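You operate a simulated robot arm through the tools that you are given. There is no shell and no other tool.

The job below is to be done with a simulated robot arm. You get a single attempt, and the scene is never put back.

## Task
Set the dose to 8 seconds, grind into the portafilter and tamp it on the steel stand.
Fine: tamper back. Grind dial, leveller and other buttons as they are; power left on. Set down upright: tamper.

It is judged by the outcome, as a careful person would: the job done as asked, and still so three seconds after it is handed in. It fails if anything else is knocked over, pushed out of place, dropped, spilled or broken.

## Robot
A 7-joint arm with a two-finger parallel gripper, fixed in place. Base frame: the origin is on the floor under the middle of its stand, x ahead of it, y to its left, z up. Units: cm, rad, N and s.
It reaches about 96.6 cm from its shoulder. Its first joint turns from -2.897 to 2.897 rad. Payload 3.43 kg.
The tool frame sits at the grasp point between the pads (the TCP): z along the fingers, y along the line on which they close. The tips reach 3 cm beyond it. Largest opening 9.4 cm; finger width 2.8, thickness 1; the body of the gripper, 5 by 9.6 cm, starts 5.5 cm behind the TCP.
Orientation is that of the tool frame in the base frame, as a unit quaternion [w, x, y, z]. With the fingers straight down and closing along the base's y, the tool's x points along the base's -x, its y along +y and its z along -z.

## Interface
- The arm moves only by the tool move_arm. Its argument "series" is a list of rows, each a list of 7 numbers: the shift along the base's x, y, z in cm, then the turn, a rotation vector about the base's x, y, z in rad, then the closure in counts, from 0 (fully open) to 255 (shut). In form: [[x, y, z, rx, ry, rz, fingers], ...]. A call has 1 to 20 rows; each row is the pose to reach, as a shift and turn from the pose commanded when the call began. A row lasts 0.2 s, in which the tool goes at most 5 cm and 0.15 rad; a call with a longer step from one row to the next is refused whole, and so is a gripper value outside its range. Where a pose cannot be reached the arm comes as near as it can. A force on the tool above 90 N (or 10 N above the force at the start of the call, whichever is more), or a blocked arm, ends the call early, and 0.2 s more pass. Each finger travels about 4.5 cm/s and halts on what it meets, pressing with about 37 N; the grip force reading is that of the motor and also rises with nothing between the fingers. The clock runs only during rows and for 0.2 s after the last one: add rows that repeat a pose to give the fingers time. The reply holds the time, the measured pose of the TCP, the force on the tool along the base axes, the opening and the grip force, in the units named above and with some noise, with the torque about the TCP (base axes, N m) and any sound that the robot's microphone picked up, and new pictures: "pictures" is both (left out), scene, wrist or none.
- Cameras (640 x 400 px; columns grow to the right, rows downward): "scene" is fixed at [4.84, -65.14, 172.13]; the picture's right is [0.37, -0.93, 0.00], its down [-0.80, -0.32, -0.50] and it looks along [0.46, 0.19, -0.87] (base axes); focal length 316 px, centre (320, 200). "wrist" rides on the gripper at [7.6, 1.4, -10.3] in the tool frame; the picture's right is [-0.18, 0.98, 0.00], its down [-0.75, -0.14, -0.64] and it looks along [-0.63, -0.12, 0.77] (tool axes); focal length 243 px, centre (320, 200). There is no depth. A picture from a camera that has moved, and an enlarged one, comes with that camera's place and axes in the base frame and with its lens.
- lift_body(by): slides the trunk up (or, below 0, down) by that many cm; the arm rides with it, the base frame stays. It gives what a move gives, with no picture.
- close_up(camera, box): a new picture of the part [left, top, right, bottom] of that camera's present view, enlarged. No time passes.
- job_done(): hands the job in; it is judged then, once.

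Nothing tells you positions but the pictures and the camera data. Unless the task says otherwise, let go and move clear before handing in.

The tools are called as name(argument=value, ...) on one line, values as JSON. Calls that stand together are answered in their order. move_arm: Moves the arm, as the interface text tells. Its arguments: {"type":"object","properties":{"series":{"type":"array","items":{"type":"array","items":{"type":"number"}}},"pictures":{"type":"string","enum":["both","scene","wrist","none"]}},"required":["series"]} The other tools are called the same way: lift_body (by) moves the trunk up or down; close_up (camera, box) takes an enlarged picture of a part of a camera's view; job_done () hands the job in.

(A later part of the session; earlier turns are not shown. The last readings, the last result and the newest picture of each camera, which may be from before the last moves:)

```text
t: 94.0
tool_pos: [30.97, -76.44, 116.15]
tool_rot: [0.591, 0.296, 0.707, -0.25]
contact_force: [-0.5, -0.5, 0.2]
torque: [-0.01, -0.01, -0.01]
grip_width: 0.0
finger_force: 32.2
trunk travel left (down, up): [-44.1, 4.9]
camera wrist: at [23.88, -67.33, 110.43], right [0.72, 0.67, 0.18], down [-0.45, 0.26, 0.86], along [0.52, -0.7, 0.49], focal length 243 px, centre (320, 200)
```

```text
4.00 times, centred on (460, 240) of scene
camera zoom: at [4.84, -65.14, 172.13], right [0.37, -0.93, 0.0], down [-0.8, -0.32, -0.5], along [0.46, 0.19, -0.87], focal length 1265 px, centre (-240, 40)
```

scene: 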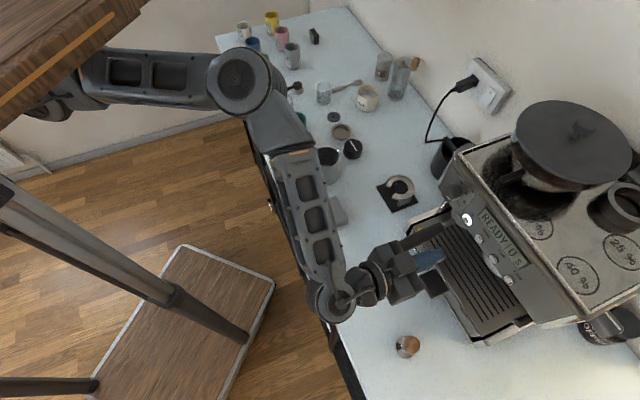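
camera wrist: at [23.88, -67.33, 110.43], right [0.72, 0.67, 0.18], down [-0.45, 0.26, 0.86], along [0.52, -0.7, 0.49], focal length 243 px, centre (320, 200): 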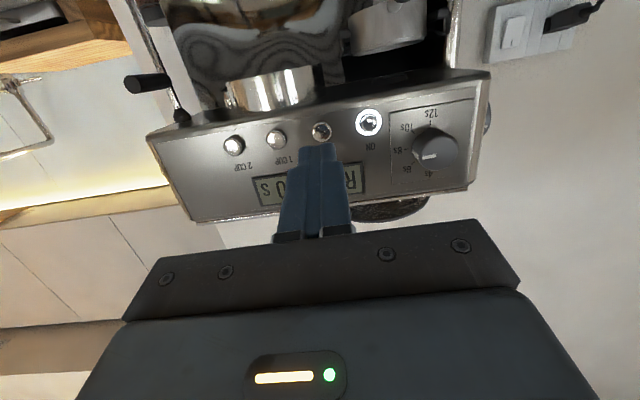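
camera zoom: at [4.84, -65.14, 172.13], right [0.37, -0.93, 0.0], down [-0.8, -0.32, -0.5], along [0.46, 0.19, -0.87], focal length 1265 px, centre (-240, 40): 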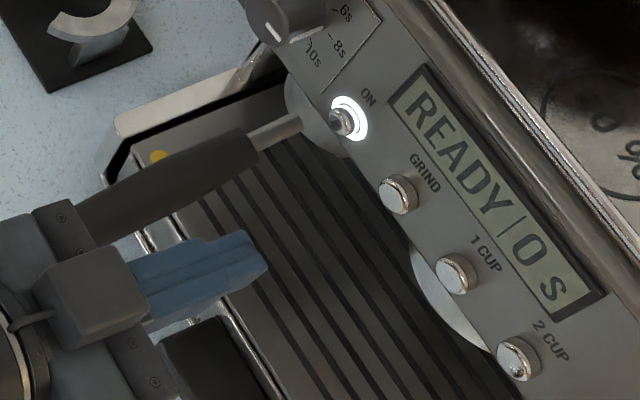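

The closed fingertips are lined up with GRIND (u≈-32.3, z≈115.75). I'll approach to about 1 cm in front of the button.

move_arm(series=[[1.4, -1.5, 0, 0, 0, 0, 255], [2.8, -3, 0, 0, 0, 0, 255], [4.15, -4.41, 0, 0, 0, 0, 255], [4.15, -4.41, 0, 0, 0, 0, 255]], pictures="wrist")

close_up(camera="scene", box=[430, 190, 530, 290])

close_up(camera="wrist", box=[230, 60, 430, 220])

```text
t: 95.0
tool_pos: [35.11, -80.76, 116.03]
tool_rot: [0.591, 0.296, 0.707, -0.25]
contact_force: [0.0, 0.0, 0.3]
torque: [0.02, 0.01, 0.02]
grip_width: 0.0
finger_force: 33.3
trunk travel left (down, up): [-44.1, 4.9]
camera wrist: at [28.05, -71.66, 110.33], right [0.72, 0.67, 0.18], down [-0.45, 0.26, 0.85], along [0.52, -0.7, 0.49], focal length 243 px, centre (320, 200)
```

wrist: 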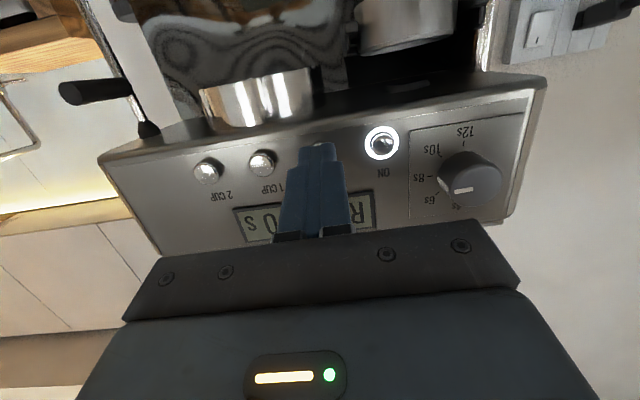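

```text
4.00 times, centred on (480, 240) of scene
camera zoom: at [4.84, -65.14, 172.13], right [0.37, -0.93, 0.0], down [-0.8, -0.32, -0.5], along [0.46, 0.19, -0.87], focal length 1265 px, centre (-320, 40)
```

zoom: 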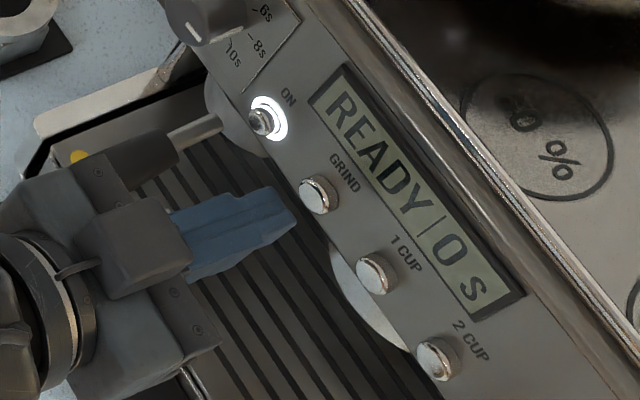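

```text
2.50 times, centred on (330, 140) of wrist
camera zoom: at [28.05, -71.66, 110.33], right [0.72, 0.67, 0.18], down [-0.45, 0.26, 0.85], along [0.52, -0.7, 0.49], focal length 606 px, centre (295, 350)
```

zoom: 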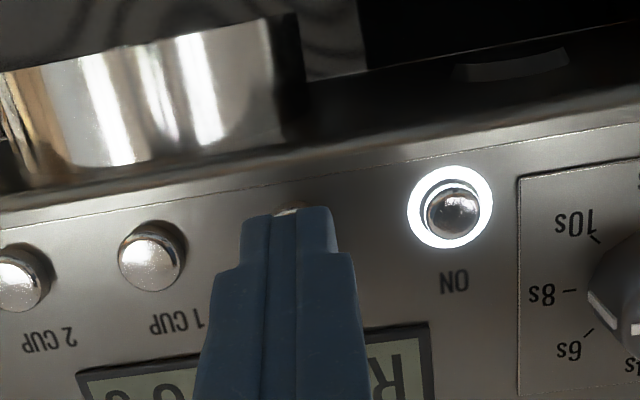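

Aligned. Now pressing gently in small increments.

move_arm(series=[[0.25, -0.25, 0, 0, 0, 0, 255], [0.5, -0.5, 0, 0, 0, 0, 255], [0.65, -0.65, 0, 0, 0, 0, 255]], pictures="none")

```text
t: 95.8
tool_pos: [35.58, -81.39, 116.03]
tool_rot: [0.592, 0.295, 0.708, -0.25]
contact_force: [0.7, 0.3, -0.2]
torque: [-0.01, -0.01, 0.0]
grip_width: 0.0
finger_force: 32.5
trunk travel left (down, up): [-44.1, 4.9]
```

move_arm(series=[[0.12, -0.12, 0, 0, 0, 0, 255], [0.24, -0.24, 0, 0, 0, 0, 255], [0.36, -0.36, 0, 0, 0, 0, 255]], pictures="none")

```text
t: 96.6
tool_pos: [36.08, -81.81, 116.11]
tool_rot: [0.591, 0.296, 0.708, -0.25]
contact_force: [-0.4, 0.1, 0.1]
torque: [-0.03, -0.02, -0.01]
grip_width: 0.0
finger_force: 32.9
trunk travel left (down, up): [-44.1, 4.9]
```

move_arm(series=[[0.1, -0.1, 0, 0, 0, 0, 255], [0.2, -0.2, 0, 0, 0, 0, 255]], pictures="none")

close_up(camera="scene", box=[450, 210, 510, 270])

```text
t: 97.2
tool_pos: [36.24, -82.02, 116.01]
tool_rot: [0.592, 0.296, 0.707, -0.251]
contact_force: [-1.9, 0.6, -0.2]
torque: [0.0, -0.02, -0.01]
grip_width: 0.0
finger_force: 33.1
trunk travel left (down, up): [-44.1, 4.9]
heard: click
```

```text
6.67 times, centred on (480, 240) of scene
camera zoom: at [4.84, -65.14, 172.13], right [0.37, -0.93, 0.0], down [-0.8, -0.32, -0.5], along [0.46, 0.19, -0.87], focal length 2108 px, centre (-747, -67)
```

zoom: 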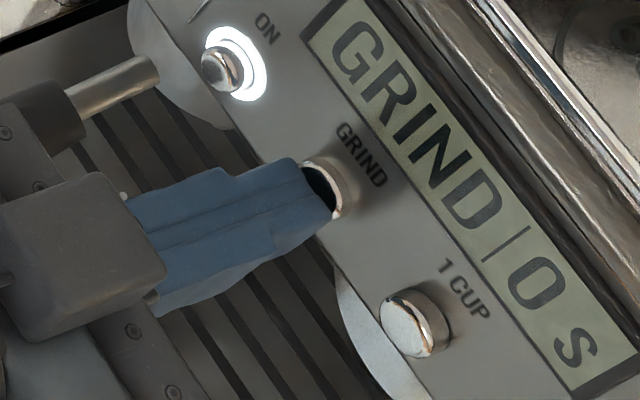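

A click, and the display now reads "GRIND" - grinding has started. I'll back off the button and wait for the 8-second dose to finish.

move_arm(series=[[-0.7, 0.7, 0, 0, 0, 0, 255], [-2, 2, 0, 0, 0, 0, 255], [-3.5, 3.5, 0, 0, 0, 0, 255], [-5, 5, 0, 0, 0, 0, 255], [-5, 5, 0, 0, 0, 0, 255], [-5, 5, 0, 0, 0, 0, 255], [-5, 5, 0, 0, 0, 0, 255], [-5, 5, 0, 0, 0, 0, 255]], pictures="both")

close_up(camera="scene", box=[430, 170, 550, 290])

```text
t: 99.0
tool_pos: [31.12, -77.01, 116.16]
tool_rot: [0.591, 0.295, 0.708, -0.25]
contact_force: [-0.7, -1.5, 0.4]
torque: [0.04, -0.03, 0.01]
grip_width: 0.0
finger_force: 32.9
trunk travel left (down, up): [-44.1, 4.9]
camera wrist: at [24.18, -67.86, 110.35], right [0.72, 0.67, 0.18], down [-0.45, 0.26, 0.86], along [0.52, -0.7, 0.49], focal length 243 px, centre (320, 200)
```

scene: 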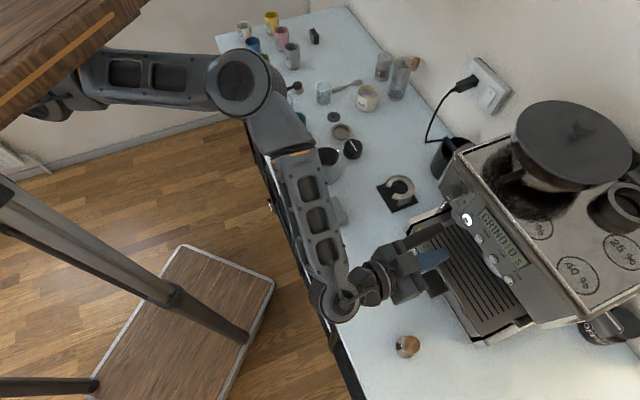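
wrist: 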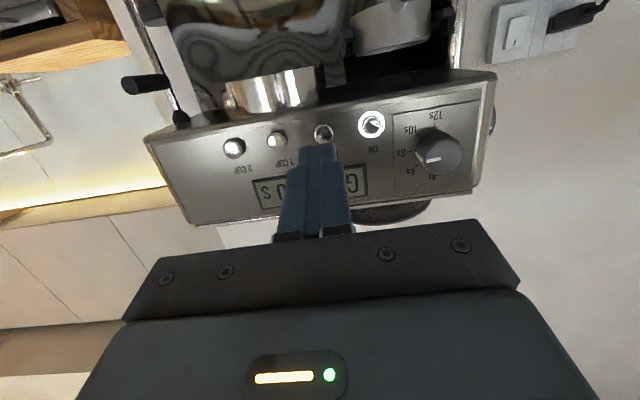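

```text
3.33 times, centred on (490, 230) of scene
camera zoom: at [4.84, -65.14, 172.13], right [0.37, -0.93, 0.0], down [-0.8, -0.32, -0.5], along [0.46, 0.19, -0.87], focal length 1054 px, centre (-247, 100)
```

zoom: 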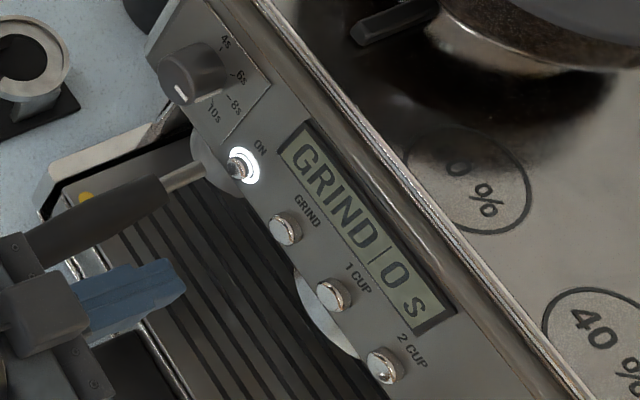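

move_arm(series=[[0, 0, 0, 0, 0, 0, 255], [0, 0, 0, 0, 0, 0, 255], [0, 0, 0, 0, 0, 0, 255], [0, 0, 0, 0, 0, 0, 255], [0, 0, 0, 0, 0, 0, 255], [0, 0, 0, 0, 0, 0, 255], [0, 0, 0, 0, 0, 0, 255], [0, 0, 0, 0, 0, 0, 255], [0, 0, 0, 0, 0, 0, 255], [0, 0, 0, 0, 0, 0, 255]], pictures="none")

close_up(camera="scene", box=[430, 170, 550, 290])

close_up(camera="wrist", box=[320, 0, 480, 120])

```text
t: 101.2
tool_pos: [31.19, -77.02, 116.03]
tool_rot: [0.592, 0.296, 0.707, -0.251]
contact_force: [1.5, 0.0, -0.2]
torque: [-0.01, 0.02, -0.01]
grip_width: 0.01
finger_force: 32.6
trunk travel left (down, up): [-44.1, 4.9]
```

```text
3.33 times, centred on (490, 230) of scene
camera zoom: at [4.84, -65.14, 172.13], right [0.37, -0.93, 0.0], down [-0.8, -0.32, -0.5], along [0.46, 0.19, -0.87], focal length 1054 px, centre (-247, 100)
```

zoom: 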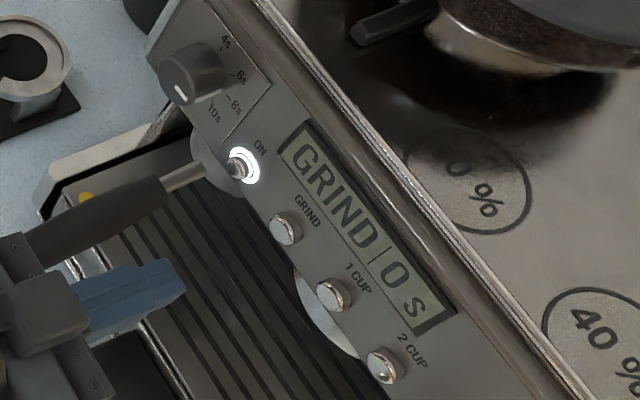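

```text
3.33 times, centred on (400, 60) of wrist
camera zoom: at [24.18, -67.86, 110.34], right [0.72, 0.67, 0.18], down [-0.45, 0.26, 0.86], along [0.52, -0.7, 0.49], focal length 809 px, centre (53, 667)
```

zoom: 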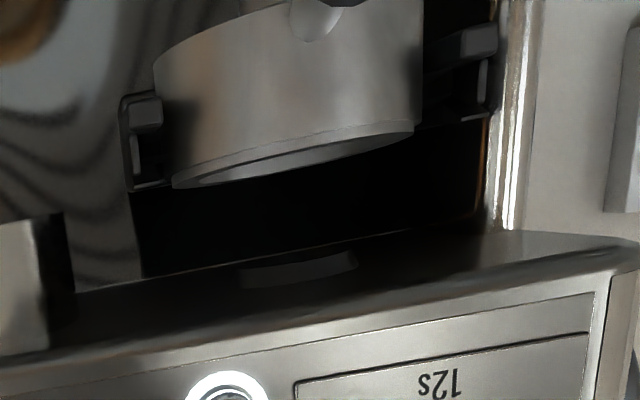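

Still in GRIND state; waiting for the dose to complete.

move_arm(series=[[0, 0, 0, 0, 0, 0, 255], [0, 0, 0, 0, 0, 0, 255], [0, 0, 0, 0, 0, 0, 255], [0, 0, 0, 0, 0, 0, 255], [0, 0, 0, 0, 0, 0, 255], [0, 0, 0, 0, 0, 0, 255], [0, 0, 0, 0, 0, 0, 255], [0, 0, 0, 0, 0, 0, 255], [0, 0, 0, 0, 0, 0, 255], [0, 0, 0, 0, 0, 0, 255], [0, 0, 0, 0, 0, 0, 255], [0, 0, 0, 0, 0, 0, 255], [0, 0, 0, 0, 0, 0, 255], [0, 0, 0, 0, 0, 0, 255], [0, 0, 0, 0, 0, 0, 255], [0, 0, 0, 0, 0, 0, 255], [0, 0, 0, 0, 0, 0, 255], [0, 0, 0, 0, 0, 0, 255], [0, 0, 0, 0, 0, 0, 255], [0, 0, 0, 0, 0, 0, 255]], pictures="none")

close_up(camera="scene", box=[430, 170, 550, 290])

move_arm(series=[[0, 0, 0, 0, 0, 0, 255], [0, 0, 0, 0, 0, 0, 255], [0, 0, 0, 0, 0, 0, 255], [0, 0, 0, 0, 0, 0, 255], [0, 0, 0, 0, 0, 0, 255], [0, 0, 0, 0, 0, 0, 255], [0, 0, 0, 0, 0, 0, 255], [0, 0, 0, 0, 0, 0, 255]], pictures="none")

close_up(camera="scene", box=[430, 170, 550, 290])

```text
t: 105.4
tool_pos: [31.08, -76.91, 115.95]
tool_rot: [0.592, 0.296, 0.707, -0.251]
contact_force: [1.4, 0.3, -0.7]
torque: [0.0, 0.02, -0.02]
grip_width: 0.0
finger_force: 32.7
trunk travel left (down, up): [-44.1, 4.9]
```

```text
3.33 times, centred on (490, 230) of scene
camera zoom: at [4.84, -65.14, 172.13], right [0.37, -0.93, 0.0], down [-0.8, -0.32, -0.5], along [0.46, 0.19, -0.87], focal length 1054 px, centre (-247, 100)
```

zoom: 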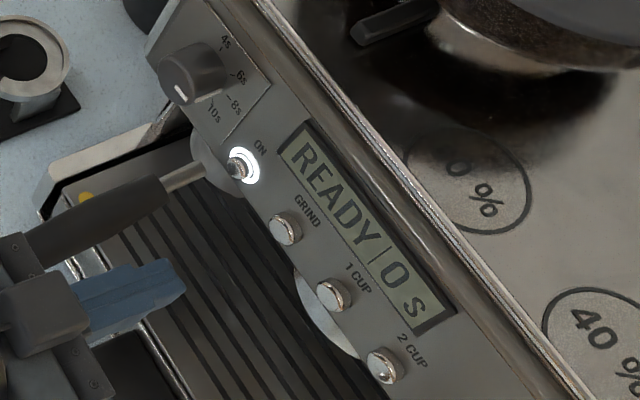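

```text
t: 107.2
tool_pos: [31.17, -76.96, 116.06]
tool_rot: [0.591, 0.295, 0.708, -0.25]
contact_force: [0.6, -0.4, 0.8]
torque: [-0.01, 0.01, 0.0]
grip_width: 0.01
finger_force: 32.7
trunk travel left (down, up): [-44.1, 4.9]
```

```text
3.33 times, centred on (490, 230) of scene
camera zoom: at [4.84, -65.14, 172.13], right [0.37, -0.93, 0.0], down [-0.8, -0.32, -0.5], along [0.46, 0.19, -0.87], focal length 1054 px, centre (-247, 100)
```

zoom: 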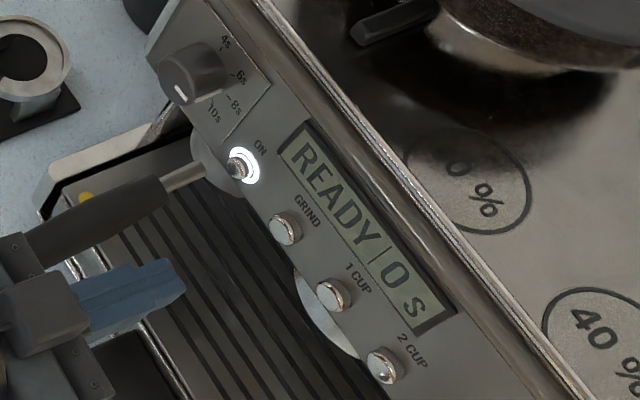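

The display returned to READY after ~8 s, so the dose is ground. Now I'll go back above the portafilter handle, pitching down for the regrasp.

move_arm(series=[[-0.5, 0.5, 0, 0.07, 0.07, 0, 200], [0.5, 1.5, 0, 0.15, 0.15, 0, 140], [1.8, 2.2, -0.5, 0.24, 0.24, 0, 100], [3.2, 2.9, -1, 0.33, 0.33, 0, 100], [4.8, 3.5, -1.5, 0.42, 0.42, 0, 100], [6.3, 4.1, -2, 0.5, 0.5, 0, 100], [6.3, 4.1, -2, 0.5, 0.5, 0, 100]], pictures="both")

close_up(camera="wrist", box=[230, 0, 430, 220])

```text
t: 108.8
tool_pos: [37.36, -72.92, 114.21]
tool_rot: [0.309, 0.361, 0.87, -0.134]
contact_force: [-0.4, 0.1, -0.4]
torque: [-0.01, 0.01, 0.01]
grip_width: 5.7
finger_force: 0.0
trunk travel left (down, up): [-44.1, 4.9]
camera wrist: at [29.74, -63.09, 117.22], right [0.8, 0.59, 0.11], down [0.03, -0.22, 0.98], along [0.6, -0.78, -0.19], focal length 243 px, centre (320, 200)
```

scene: 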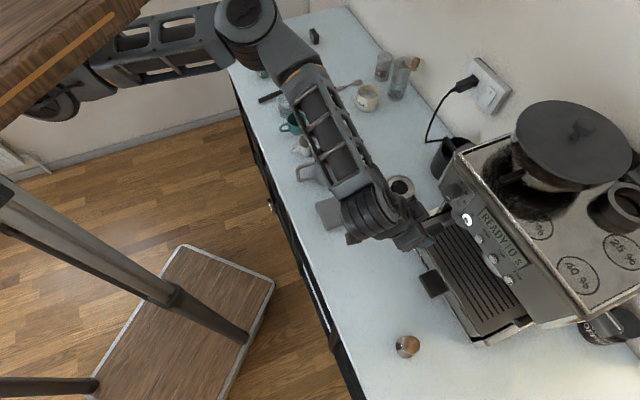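
wrist: 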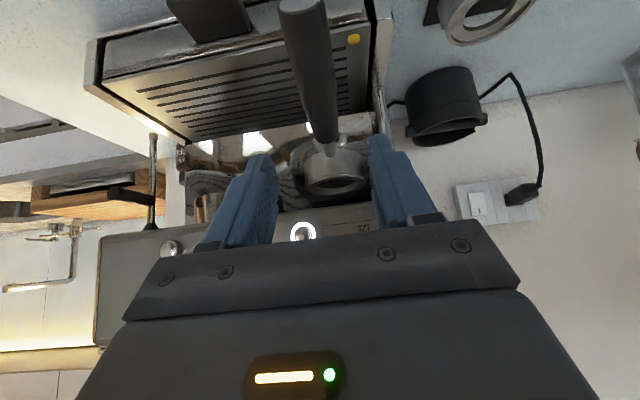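

```text
1.82 times, centred on (330, 110) of wrist
camera zoom: at [29.74, -63.09, 117.22], right [0.8, 0.59, 0.11], down [0.03, -0.22, 0.98], along [0.6, -0.78, -0.19], focal length 441 px, centre (302, 364)
```

zoom: 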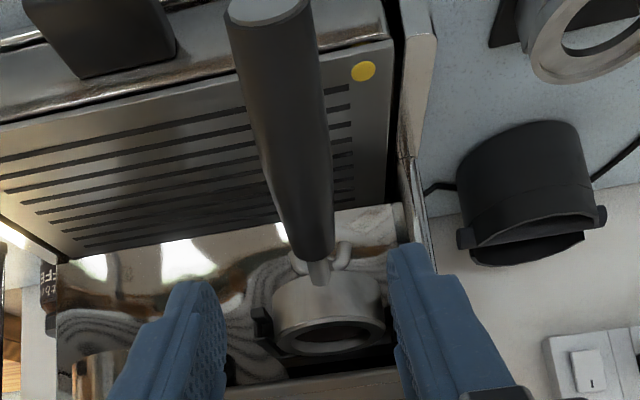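

close_up(camera="wrist", box=[295, 130, 385, 200])

```text
5.71 times, centred on (340, 165) of wrist
camera zoom: at [29.74, -63.09, 117.22], right [0.8, 0.59, 0.11], down [0.03, -0.22, 0.98], along [0.6, -0.78, -0.19], focal length 1386 px, centre (206, 400)
```

zoom: 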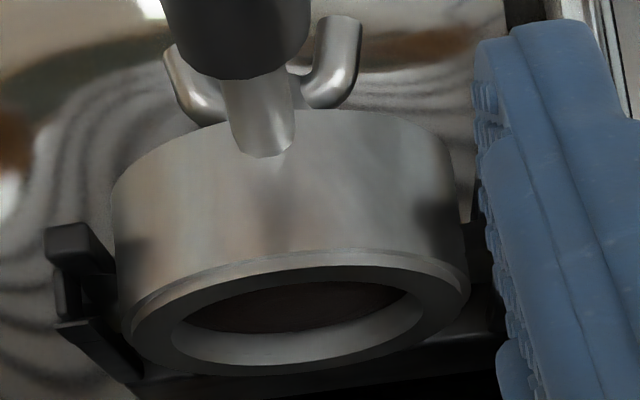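

Coffee grounds are visible in the basket. I'll descend around the handle along the finger direction, check, then grip.

move_arm(series=[[0.7, -0.7, 0, 0, 0, 0, 100], [1.7, -1.63, -1.7, 0, 0, 0, 100], [2.7, -2.56, -3.4, 0, 0, 0, 100], [3.65, -3.5, -5.1, 0, 0, 0, 100], [4.65, -4.43, -6.8, 0, 0, 0, 100], [5.3, -5.05, -7.9, 0, 0, 0, 100], [5.3, -5.05, -7.9, 0, 0, 0, 100]], pictures="wrist")

close_up(camera="wrist", box=[220, 60, 440, 240])

close_up(camera="scene", box=[380, 170, 500, 290])

```text
t: 110.4
tool_pos: [42.89, -77.85, 106.17]
tool_rot: [0.309, 0.361, 0.869, -0.134]
contact_force: [1.0, 0.1, 0.1]
torque: [0.01, -0.01, 0.02]
grip_width: 5.71
finger_force: 0.0
trunk travel left (down, up): [-44.1, 4.9]
camera wrist: at [35.16, -68.07, 109.2], right [0.8, 0.59, 0.11], down [0.03, -0.22, 0.98], along [0.6, -0.78, -0.19], focal length 243 px, centre (320, 200)
```

wrist: 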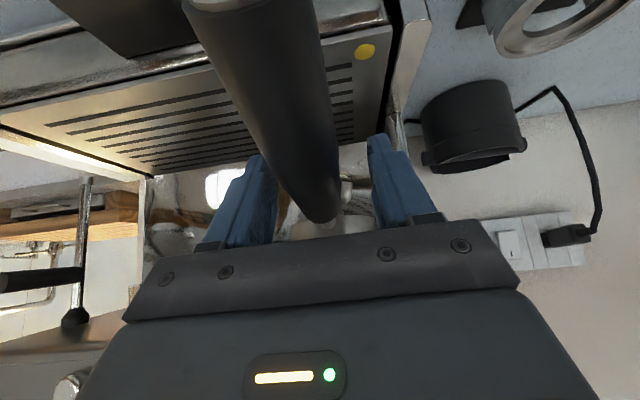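

```text
2.22 times, centred on (330, 150) of wrist
camera zoom: at [35.16, -68.07, 109.2], right [0.8, 0.59, 0.11], down [0.03, -0.22, 0.98], along [0.6, -0.78, -0.19], focal length 539 px, centre (298, 311)
```

zoom: 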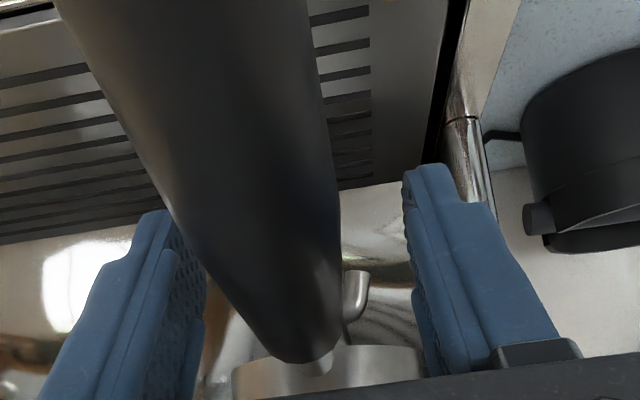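

```text
3.33 times, centred on (440, 230) of scene
camera zoom: at [4.84, -65.14, 172.13], right [0.37, -0.93, 0.0], down [-0.8, -0.32, -0.5], along [0.46, 0.19, -0.87], focal length 1054 px, centre (-80, 100)
```

zoom: 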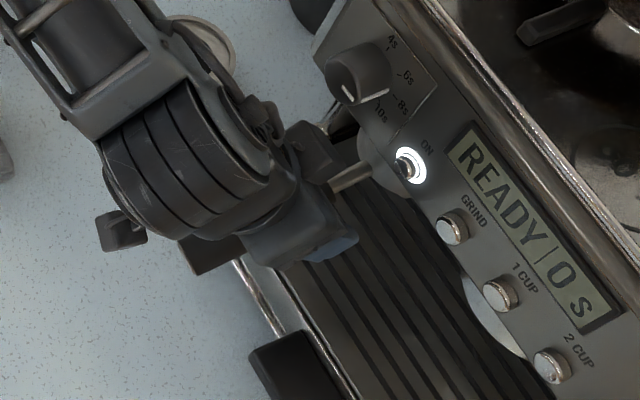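

move_arm(series=[[-0.1, -0.3, -0.3, 0, 0, 0, 100], [-0.05, -0.4, -0.45, 0, 0, 0, 100], [-0.05, -0.4, -0.45, 0, 0, 0, 140], [-0.05, -0.4, -0.45, 0, 0, 0, 180], [-0.05, -0.4, -0.45, 0, 0, 0, 255], [-0.05, -0.4, -0.45, 0, 0, 0, 255], [-0.05, -0.4, -0.45, 0, 0, 0, 255]], pictures="wrist")

close_up(camera="wrist", box=[220, 60, 440, 240])

```text
t: 112.0
tool_pos: [42.72, -78.38, 105.69]
tool_rot: [0.31, 0.36, 0.87, -0.133]
contact_force: [3.9, 3.4, -0.1]
torque: [0.09, 0.02, 0.34]
grip_width: 3.43
finger_force: 36.4
trunk travel left (down, up): [-44.1, 4.9]
camera wrist: at [35.13, -68.55, 108.78], right [0.8, 0.59, 0.11], down [0.03, -0.22, 0.98], along [0.6, -0.78, -0.19], focal length 243 px, centre (320, 200)
```

wrist: 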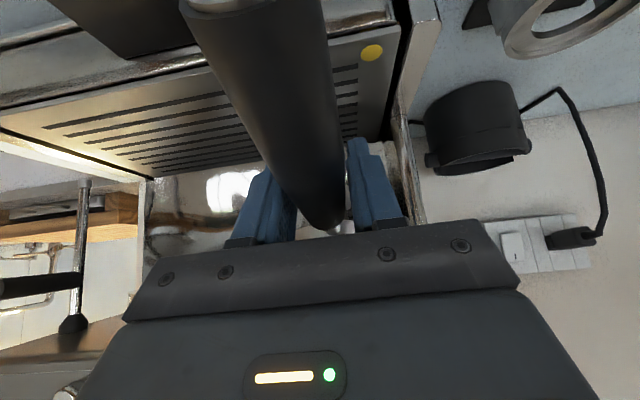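

```text
2.22 times, centred on (330, 150) of wrist
camera zoom: at [35.13, -68.55, 108.78], right [0.8, 0.59, 0.11], down [0.03, -0.22, 0.98], along [0.6, -0.78, -0.19], focal length 539 px, centre (298, 311)
```

zoom: 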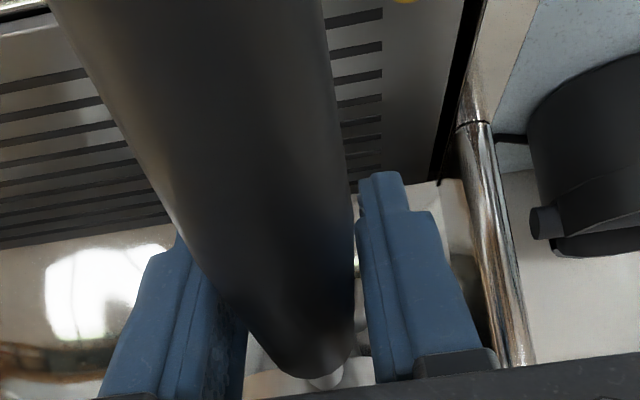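

Gripped at the same spot as before. I'll relieve the small side load, take the weight, and draw it straight back out of the rails.

move_arm(series=[[0.06, 0.06, 0.1, 0, 0, 0, 255], [-0.15, 0.27, 0.1, 0, 0, 0, 255], [-0.4, 0.52, 0.1, 0, 0, 0, 255], [-0.6, 0.72, 0.1, 0, 0, 0, 255], [-0.6, 0.72, 0.1, 0, 0, 0, 255]], pictures="none")

```text
t: 113.2
tool_pos: [42.1, -77.69, 105.77]
tool_rot: [0.308, 0.361, 0.87, -0.134]
contact_force: [0.2, -0.1, -4.0]
torque: [0.43, 0.52, 0.02]
grip_width: 3.38
finger_force: 37.2
trunk travel left (down, up): [-44.1, 4.9]
```

move_arm(series=[[-0.2, 0.2, 0, 0, 0, 0, 255], [-0.4, 0.4, 0, 0, 0, 0, 255], [-0.6, 0.6, 0, 0, 0, 0, 255], [-0.8, 0.8, 0, 0, 0, 0, 255], [-1.0, 1.0, 0, 0, 0, 0, 255], [-1.0, 1.0, 0, 0, 0, 0, 255]], pictures="none")

```text
t: 114.6
tool_pos: [41.23, -76.66, 105.8]
tool_rot: [0.309, 0.362, 0.869, -0.135]
contact_force: [0.8, -0.3, -0.4]
torque: [0.2, 0.2, 0.03]
grip_width: 3.41
finger_force: 37.2
trunk travel left (down, up): [-44.1, 4.9]
```

move_arm(series=[[-0.1, 0.1, 0.1, 0, 0, 0, 255], [-0.35, 0.35, 0.15, 0, 0, 0, 255], [-0.6, 0.6, 0.15, 0, 0, 0, 255], [-0.9, 0.9, 0.15, 0, 0, 0, 255], [-1.2, 1.2, 0.15, 0, 0, 0, 255], [-1.6, 1.6, 0.15, 0, 0, 0, 255], [-1.6, 1.6, 0.15, 0, 0, 0, 255]], pictures="none")

```text
t: 116.2
tool_pos: [39.53, -74.98, 105.95]
tool_rot: [0.31, 0.361, 0.87, -0.133]
contact_force: [-0.1, 0.3, -7.3]
torque: [0.19, 0.16, -0.02]
grip_width: 3.43
finger_force: 36.3
trunk travel left (down, up): [-44.1, 4.9]
```

It's free of the fork, fully carried. I'll draw it back into view and inspect the dose.

move_arm(series=[[-0.7, 0.7, 0, 0, 0, 0, 255], [-1.7, 1.7, 0, 0, 0, 0, 255], [-2.9, 2.9, 0, 0, 0, 0, 255], [-4.1, 4.1, 0, 0, 0, 0, 255], [-5.3, 5.3, 0, 0, 0, 0, 255], [-6.2, 6.2, 0, 0, 0, 0, 255], [-6.2, 6.2, 0, 0, 0, 0, 255]], pictures="both")

close_up(camera="scene", box=[395, 200, 445, 250])

close_up(camera="scene", box=[430, 160, 550, 290])

```text
t: 117.8
tool_pos: [33.38, -68.91, 106.02]
tool_rot: [0.31, 0.36, 0.87, -0.134]
contact_force: [0.0, -0.2, -7.0]
torque: [0.2, 0.19, -0.01]
grip_width: 3.41
finger_force: 37.0
trunk travel left (down, up): [-44.1, 4.9]
camera wrist: at [25.66, -59.1, 109.15], right [0.8, 0.59, 0.11], down [0.03, -0.22, 0.98], along [0.6, -0.78, -0.19], focal length 243 px, centre (320, 200)
```

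scene: 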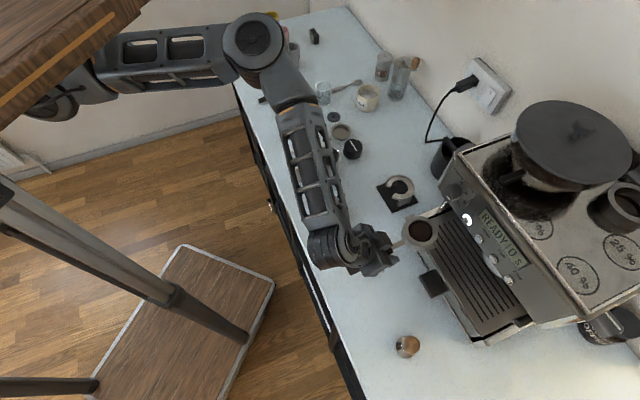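
wrist: 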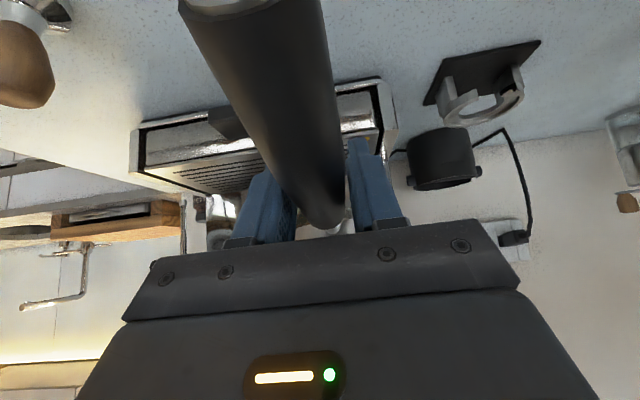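

```text
8.00 times, centred on (420, 225) of scene
camera zoom: at [4.84, -65.14, 172.13], right [0.37, -0.93, 0.0], down [-0.8, -0.32, -0.5], along [0.46, 0.19, -0.87], focal length 2530 px, centre (-480, 0)
```

zoom: 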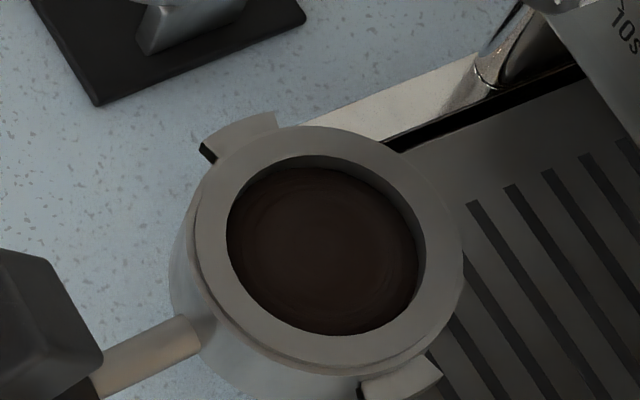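

```text
3.08 times, centred on (490, 225) of scene
camera zoom: at [4.84, -65.14, 172.13], right [0.37, -0.93, 0.0], down [-0.8, -0.32, -0.5], along [0.46, 0.19, -0.87], focal length 973 px, centre (-203, 123)
```

zoom: 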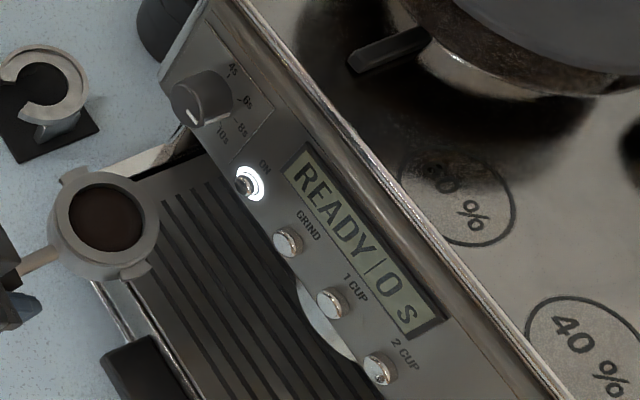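

The basket holds a level bed of coffee and nothing was spilled. Now I'll carry it sideways and forward to hover above the steel stand.

move_arm(series=[[0.8, 0.8, 0.3, 0, 0, 0, 255], [2.2, 2.2, 0.8, 0, 0, 0, 255], [3.8, 3.8, 1.2, 0, 0, 0, 255], [5.4, 5.4, 1.5, 0, 0, 0, 255], [7, 7, 1.5, 0, 0, 0, 255], [8.6, 8.6, 1.5, 0, 0, 0, 255], [10.2, 10.2, 1.5, 0, 0, 0, 255], [11.8, 11.8, 1.5, 0, 0, 0, 255], [13.2, 13.2, 1.5, 0, 0, 0, 255], [14.2, 12.2, 1.5, 0, 0, 0, 255], [15.6, 10.8, 1.5, 0, 0, 0, 255], [17, 9.4, 1.5, 0, 0, 0, 255], [18.4, 8, 1.5, 0, 0, 0, 255], [19.6, 6.8, 1.5, 0, 0, 0, 255], [20, 6.4, 1.5, 0, 0, 0, 255], [20, 6.4, 1.5, 0, 0, 0, 255]], pictures="both")

close_up(camera="scene", box=[375, 120, 445, 220])

close_up(camera="wrist", box=[220, 20, 440, 240])

```text
t: 121.2
tool_pos: [53.17, -62.49, 107.41]
tool_rot: [0.308, 0.361, 0.87, -0.133]
contact_force: [0.0, -0.7, -7.4]
torque: [0.17, 0.25, 0.02]
grip_width: 3.39
finger_force: 37.1
trunk travel left (down, up): [-44.1, 4.9]
camera wrist: at [45.62, -52.7, 110.57], right [0.8, 0.59, 0.11], down [0.03, -0.22, 0.98], along [0.6, -0.78, -0.19], focal length 243 px, centre (320, 200)
```

scene: 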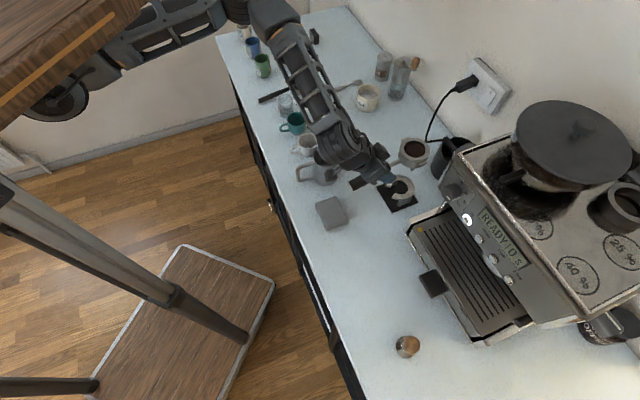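
wrist: 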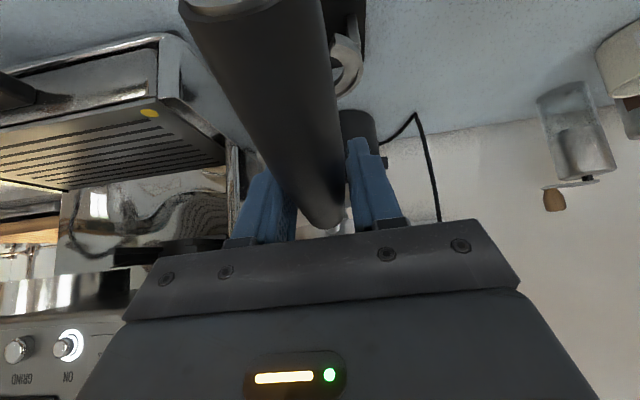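

```text
4.00 times, centred on (410, 170) of scene
camera zoom: at [4.84, -65.14, 172.13], right [0.37, -0.93, 0.0], down [-0.8, -0.32, -0.5], along [0.46, 0.19, -0.87], focal length 1265 px, centre (-40, 320)
```

zoom: 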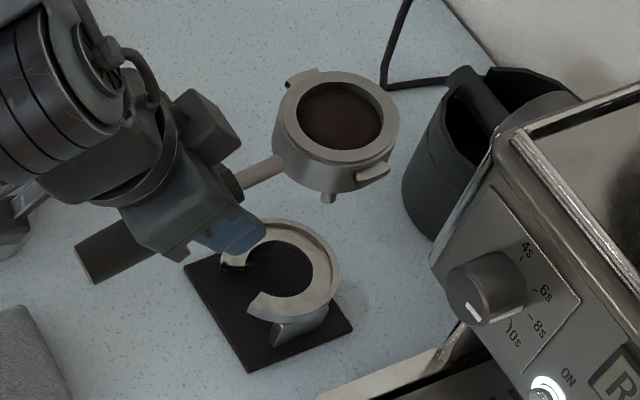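

```text
1.82 times, centred on (330, 130) of wrist
camera zoom: at [45.62, -52.7, 110.57], right [0.8, 0.59, 0.11], down [0.03, -0.22, 0.98], along [0.6, -0.78, -0.19], focal length 441 px, centre (302, 327)
```

zoom: 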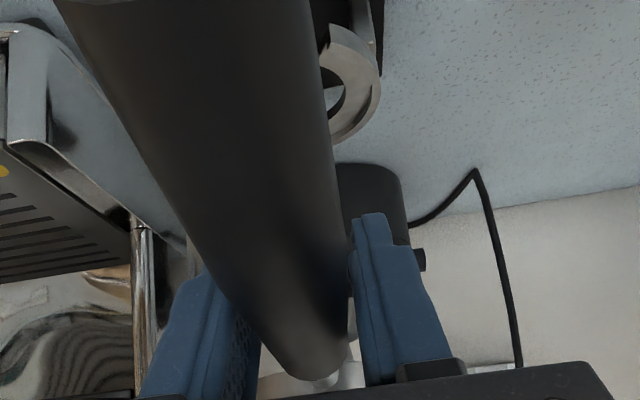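

Hovering above the stand. I'll zoom for accurate rim and ring centres.

close_up(camera="scene", box=[390, 130, 440, 170])

close_up(camera="scene", box=[375, 170, 425, 210])

```text
10.00 times, centred on (415, 150) of scene
camera zoom: at [4.84, -65.14, 172.13], right [0.37, -0.93, 0.0], down [-0.8, -0.32, -0.5], along [0.46, 0.19, -0.87], focal length 3162 px, centre (-630, 700)
```

zoom: 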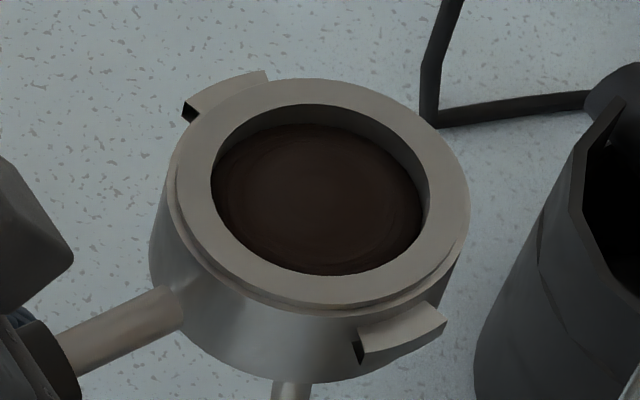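

```text
10.00 times, centred on (400, 190) of scene
camera zoom: at [4.84, -65.14, 172.13], right [0.37, -0.93, 0.0], down [-0.8, -0.32, -0.5], along [0.46, 0.19, -0.87], focal length 3162 px, centre (-480, 300)
```

zoom: 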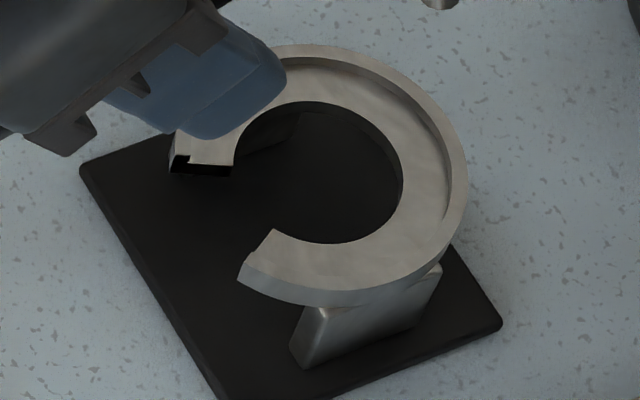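

The head is aligned to within ~0.15 cm; I'll apply a small correction and lower it toward the ring.

move_arm(series=[[0.12, -0.11, -0.6, 0, 0, 0, 255], [0.12, -0.11, -1.8, 0, 0, 0, 255], [0.12, -0.11, -3.2, 0, 0, 0, 255], [0.12, -0.11, -4.6, 0, 0, 0, 255], [0.12, -0.11, -6, 0, 0, 0, 255], [0.12, -0.11, -7.4, 0, 0, 0, 255], [0.12, -0.11, -8.8, 0, 0, 0, 255], [0.12, -0.11, -10, 0, 0, 0, 255], [0.12, -0.11, -10.8, 0, 0, 0, 255], [0.12, -0.11, -10.8, 0, 0, 0, 255]], pictures="both")

close_up(camera="scene", box=[375, 160, 425, 210])

close_up(camera="wrist", box=[220, 20, 440, 240])

```text
t: 123.4
tool_pos: [53.47, -62.61, 96.66]
tool_rot: [0.31, 0.36, 0.87, -0.134]
contact_force: [0.0, -1.4, -7.9]
torque: [0.22, 0.21, -0.01]
grip_width: 3.4
finger_force: 36.5
trunk travel left (down, up): [-44.1, 4.9]
camera wrist: at [45.73, -52.75, 99.81], right [0.8, 0.59, 0.11], down [0.03, -0.22, 0.98], along [0.6, -0.78, -0.19], focal length 243 px, centre (320, 200)
```

scene: 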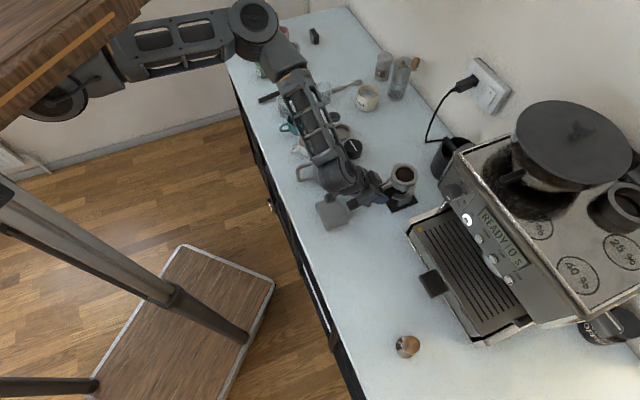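
wrist: 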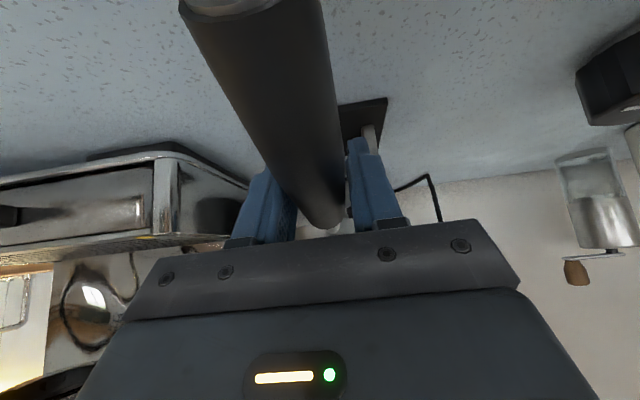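

```text
8.00 times, centred on (400, 185) of scene
camera zoom: at [4.84, -65.14, 172.13], right [0.37, -0.93, 0.0], down [-0.8, -0.32, -0.5], along [0.46, 0.19, -0.87], focal length 2530 px, centre (-320, 320)
```

zoom: 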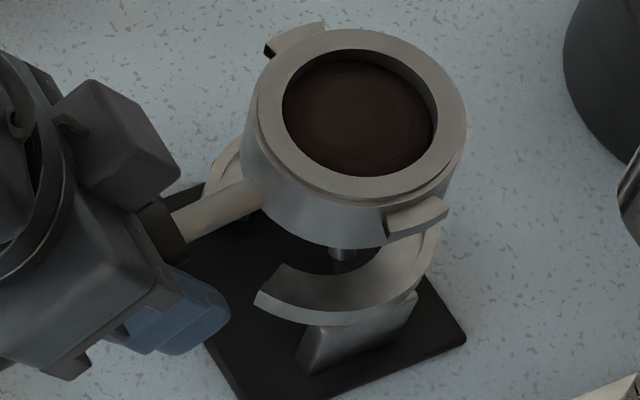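

```text
1.82 times, centred on (330, 130) of wrist
camera zoom: at [45.73, -52.75, 99.81], right [0.8, 0.59, 0.11], down [0.03, -0.22, 0.98], along [0.6, -0.78, -0.19], focal length 441 px, centre (302, 327)
```

zoom: 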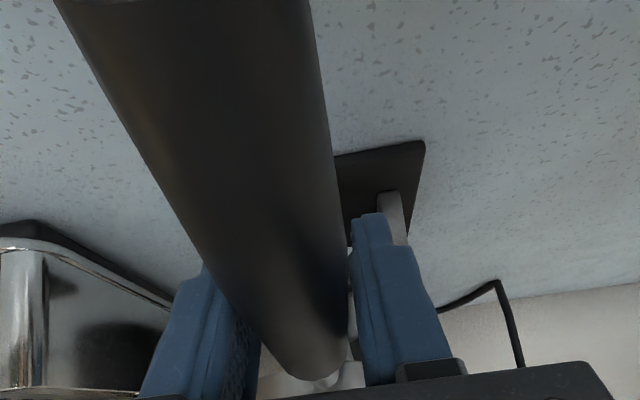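

Alignment looks right from both estimates. Lowering the last few centimetres slowly.

move_arm(series=[[0, 0, -0.5, 0, 0, 0, 255], [0, 0, -1.0, 0, 0, 0, 255], [0, 0, -1.5, 0, 0, 0, 255], [0, 0, -2.0, 0, 0, 0, 255], [0, 0, -2.4, 0, 0, 0, 255], [0, 0, -2.4, 0, 0, 0, 255]], pictures="none")

close_up(camera="scene", box=[375, 160, 425, 210])

```text
t: 124.8
tool_pos: [53.44, -62.51, 94.41]
tool_rot: [0.31, 0.36, 0.869, -0.135]
contact_force: [-0.1, 0.0, -6.7]
torque: [0.24, 0.21, 0.0]
grip_width: 3.4
finger_force: 36.8
trunk travel left (down, up): [-44.1, 4.9]
```

```text
8.00 times, centred on (400, 185) of scene
camera zoom: at [4.84, -65.14, 172.13], right [0.37, -0.93, 0.0], down [-0.8, -0.32, -0.5], along [0.46, 0.19, -0.87], focal length 2530 px, centre (-320, 320)
```

zoom: 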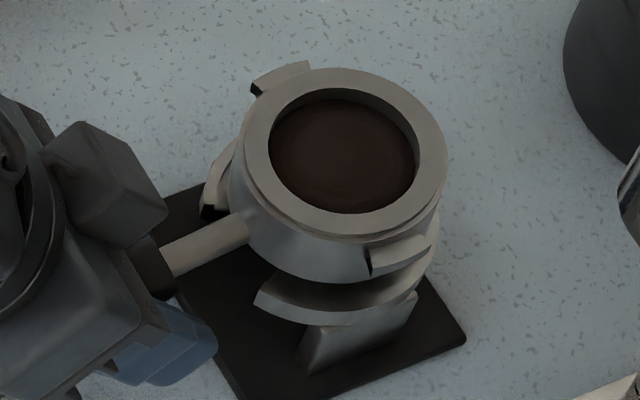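

move_arm(series=[[0, 0, -0.3, 0, 0, 0, 255], [0, 0, -0.6, 0, 0, 0, 255], [0, 0, -0.8, 0, 0, 0, 255], [0, 0, -0.8, 0, 0, 0, 255]], pictures="none")

close_up(camera="scene", box=[375, 160, 425, 210])

```text
t: 125.8
tool_pos: [53.4, -62.52, 93.45]
tool_rot: [0.309, 0.36, 0.87, -0.133]
contact_force: [-0.2, -0.9, -7.7]
torque: [0.21, 0.19, 0.02]
grip_width: 3.4
finger_force: 36.6
trunk travel left (down, up): [-44.1, 4.9]
```

```text
8.00 times, centred on (400, 185) of scene
camera zoom: at [4.84, -65.14, 172.13], right [0.37, -0.93, 0.0], down [-0.8, -0.32, -0.5], along [0.46, 0.19, -0.87], focal length 2530 px, centre (-320, 320)
```

zoom: 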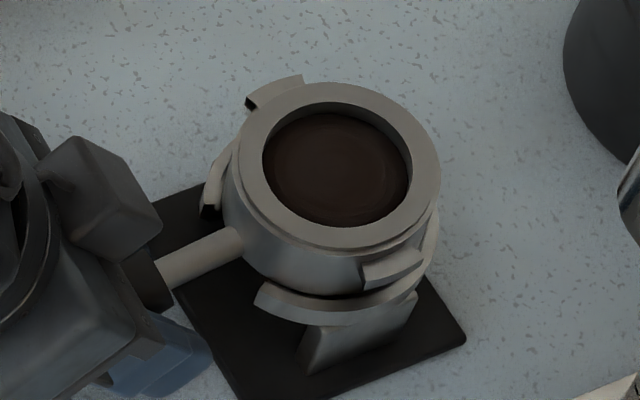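

move_arm(series=[[0, 0, -0.15, 0, 0, 0, 255], [0, 0, -0.3, 0, 0, 0, 255], [0, 0, -0.3, 0, 0, 0, 255]], pictures="none")

```text
t: 126.6
tool_pos: [53.5, -62.53, 93.39]
tool_rot: [0.309, 0.362, 0.869, -0.135]
contact_force: [-0.6, 1.3, 1.5]
torque: [-0.08, -0.07, 0.02]
grip_width: 3.42
finger_force: 37.1
trunk travel left (down, up): [-44.1, 4.9]
```

It has touched down at the expected seat height. Let me verify visually before releasing.

close_up(camera="scene", box=[375, 160, 425, 210])

move_arm(series=[[0, 0, 0, 0, 0, 0, 190], [0, 0, 0, 0, 0, 0, 155], [0, 0, 0, 0, 0, 0, 130], [0, 0, 0, 0, 0, 0, 110], [0, 0, 0, 0, 0, 0, 100], [0, 0, 0, 0, 0, 0, 100]], pictures="both")

close_up(camera="scene", box=[375, 160, 425, 210])

```text
8.00 times, centred on (400, 185) of scene
camera zoom: at [4.84, -65.14, 172.13], right [0.37, -0.93, 0.0], down [-0.8, -0.32, -0.5], along [0.46, 0.19, -0.87], focal length 2530 px, centre (-320, 320)
```

zoom: 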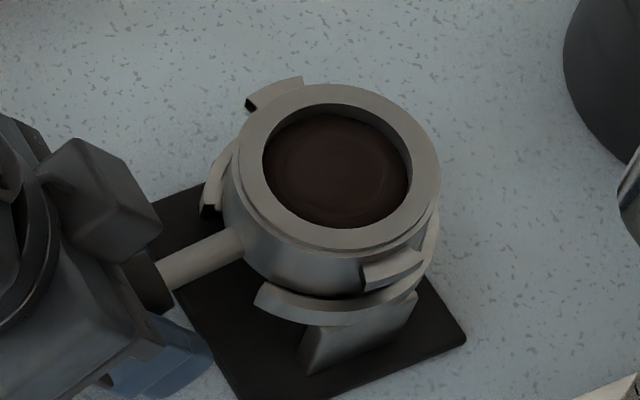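

```text
t: 128.0
tool_pos: [53.42, -62.46, 93.12]
tool_rot: [0.31, 0.361, 0.869, -0.134]
contact_force: [-1.6, 0.0, 0.6]
torque: [-0.03, 0.0, 0.0]
grip_width: 5.74
finger_force: 0.0
trunk travel left (down, up): [-44.1, 4.9]
camera wrist: at [45.77, -52.7, 96.36], right [0.8, 0.59, 0.11], down [0.03, -0.22, 0.98], along [0.6, -0.78, -0.19], focal length 243 px, centre (320, 200)
```

scene: 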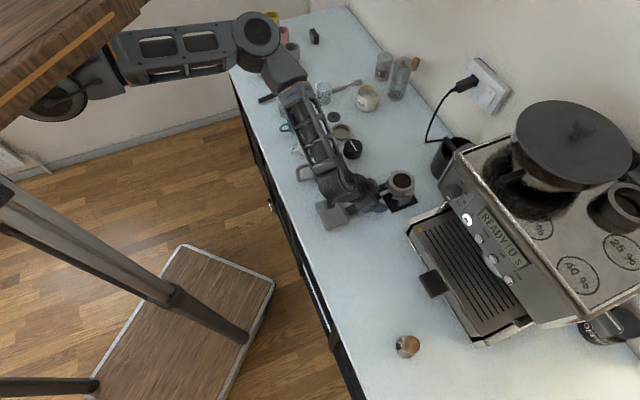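
wrist: 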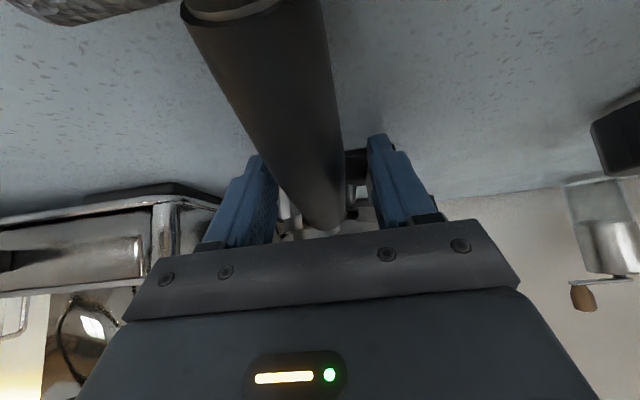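

```text
8.00 times, centred on (400, 185) of scene
camera zoom: at [4.84, -65.14, 172.13], right [0.37, -0.93, 0.0], down [-0.8, -0.32, -0.5], along [0.46, 0.19, -0.87], focal length 2530 px, centre (-320, 320)
```

zoom: 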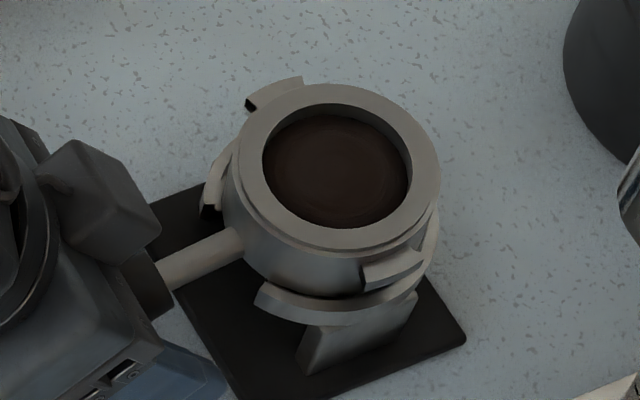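

close_up(camera="scene", box=[375, 160, 425, 215])

```text
7.27 times, centred on (400, 188) of scene
camera zoom: at [4.84, -65.14, 172.13], right [0.37, -0.93, 0.0], down [-0.8, -0.32, -0.5], along [0.46, 0.19, -0.87], focal length 2300 px, centre (-262, 291)
```

zoom: 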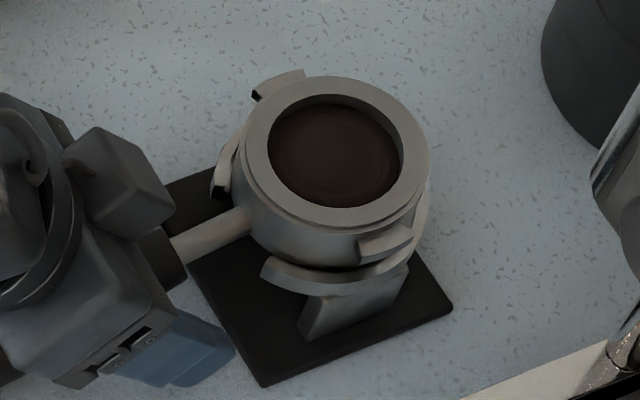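

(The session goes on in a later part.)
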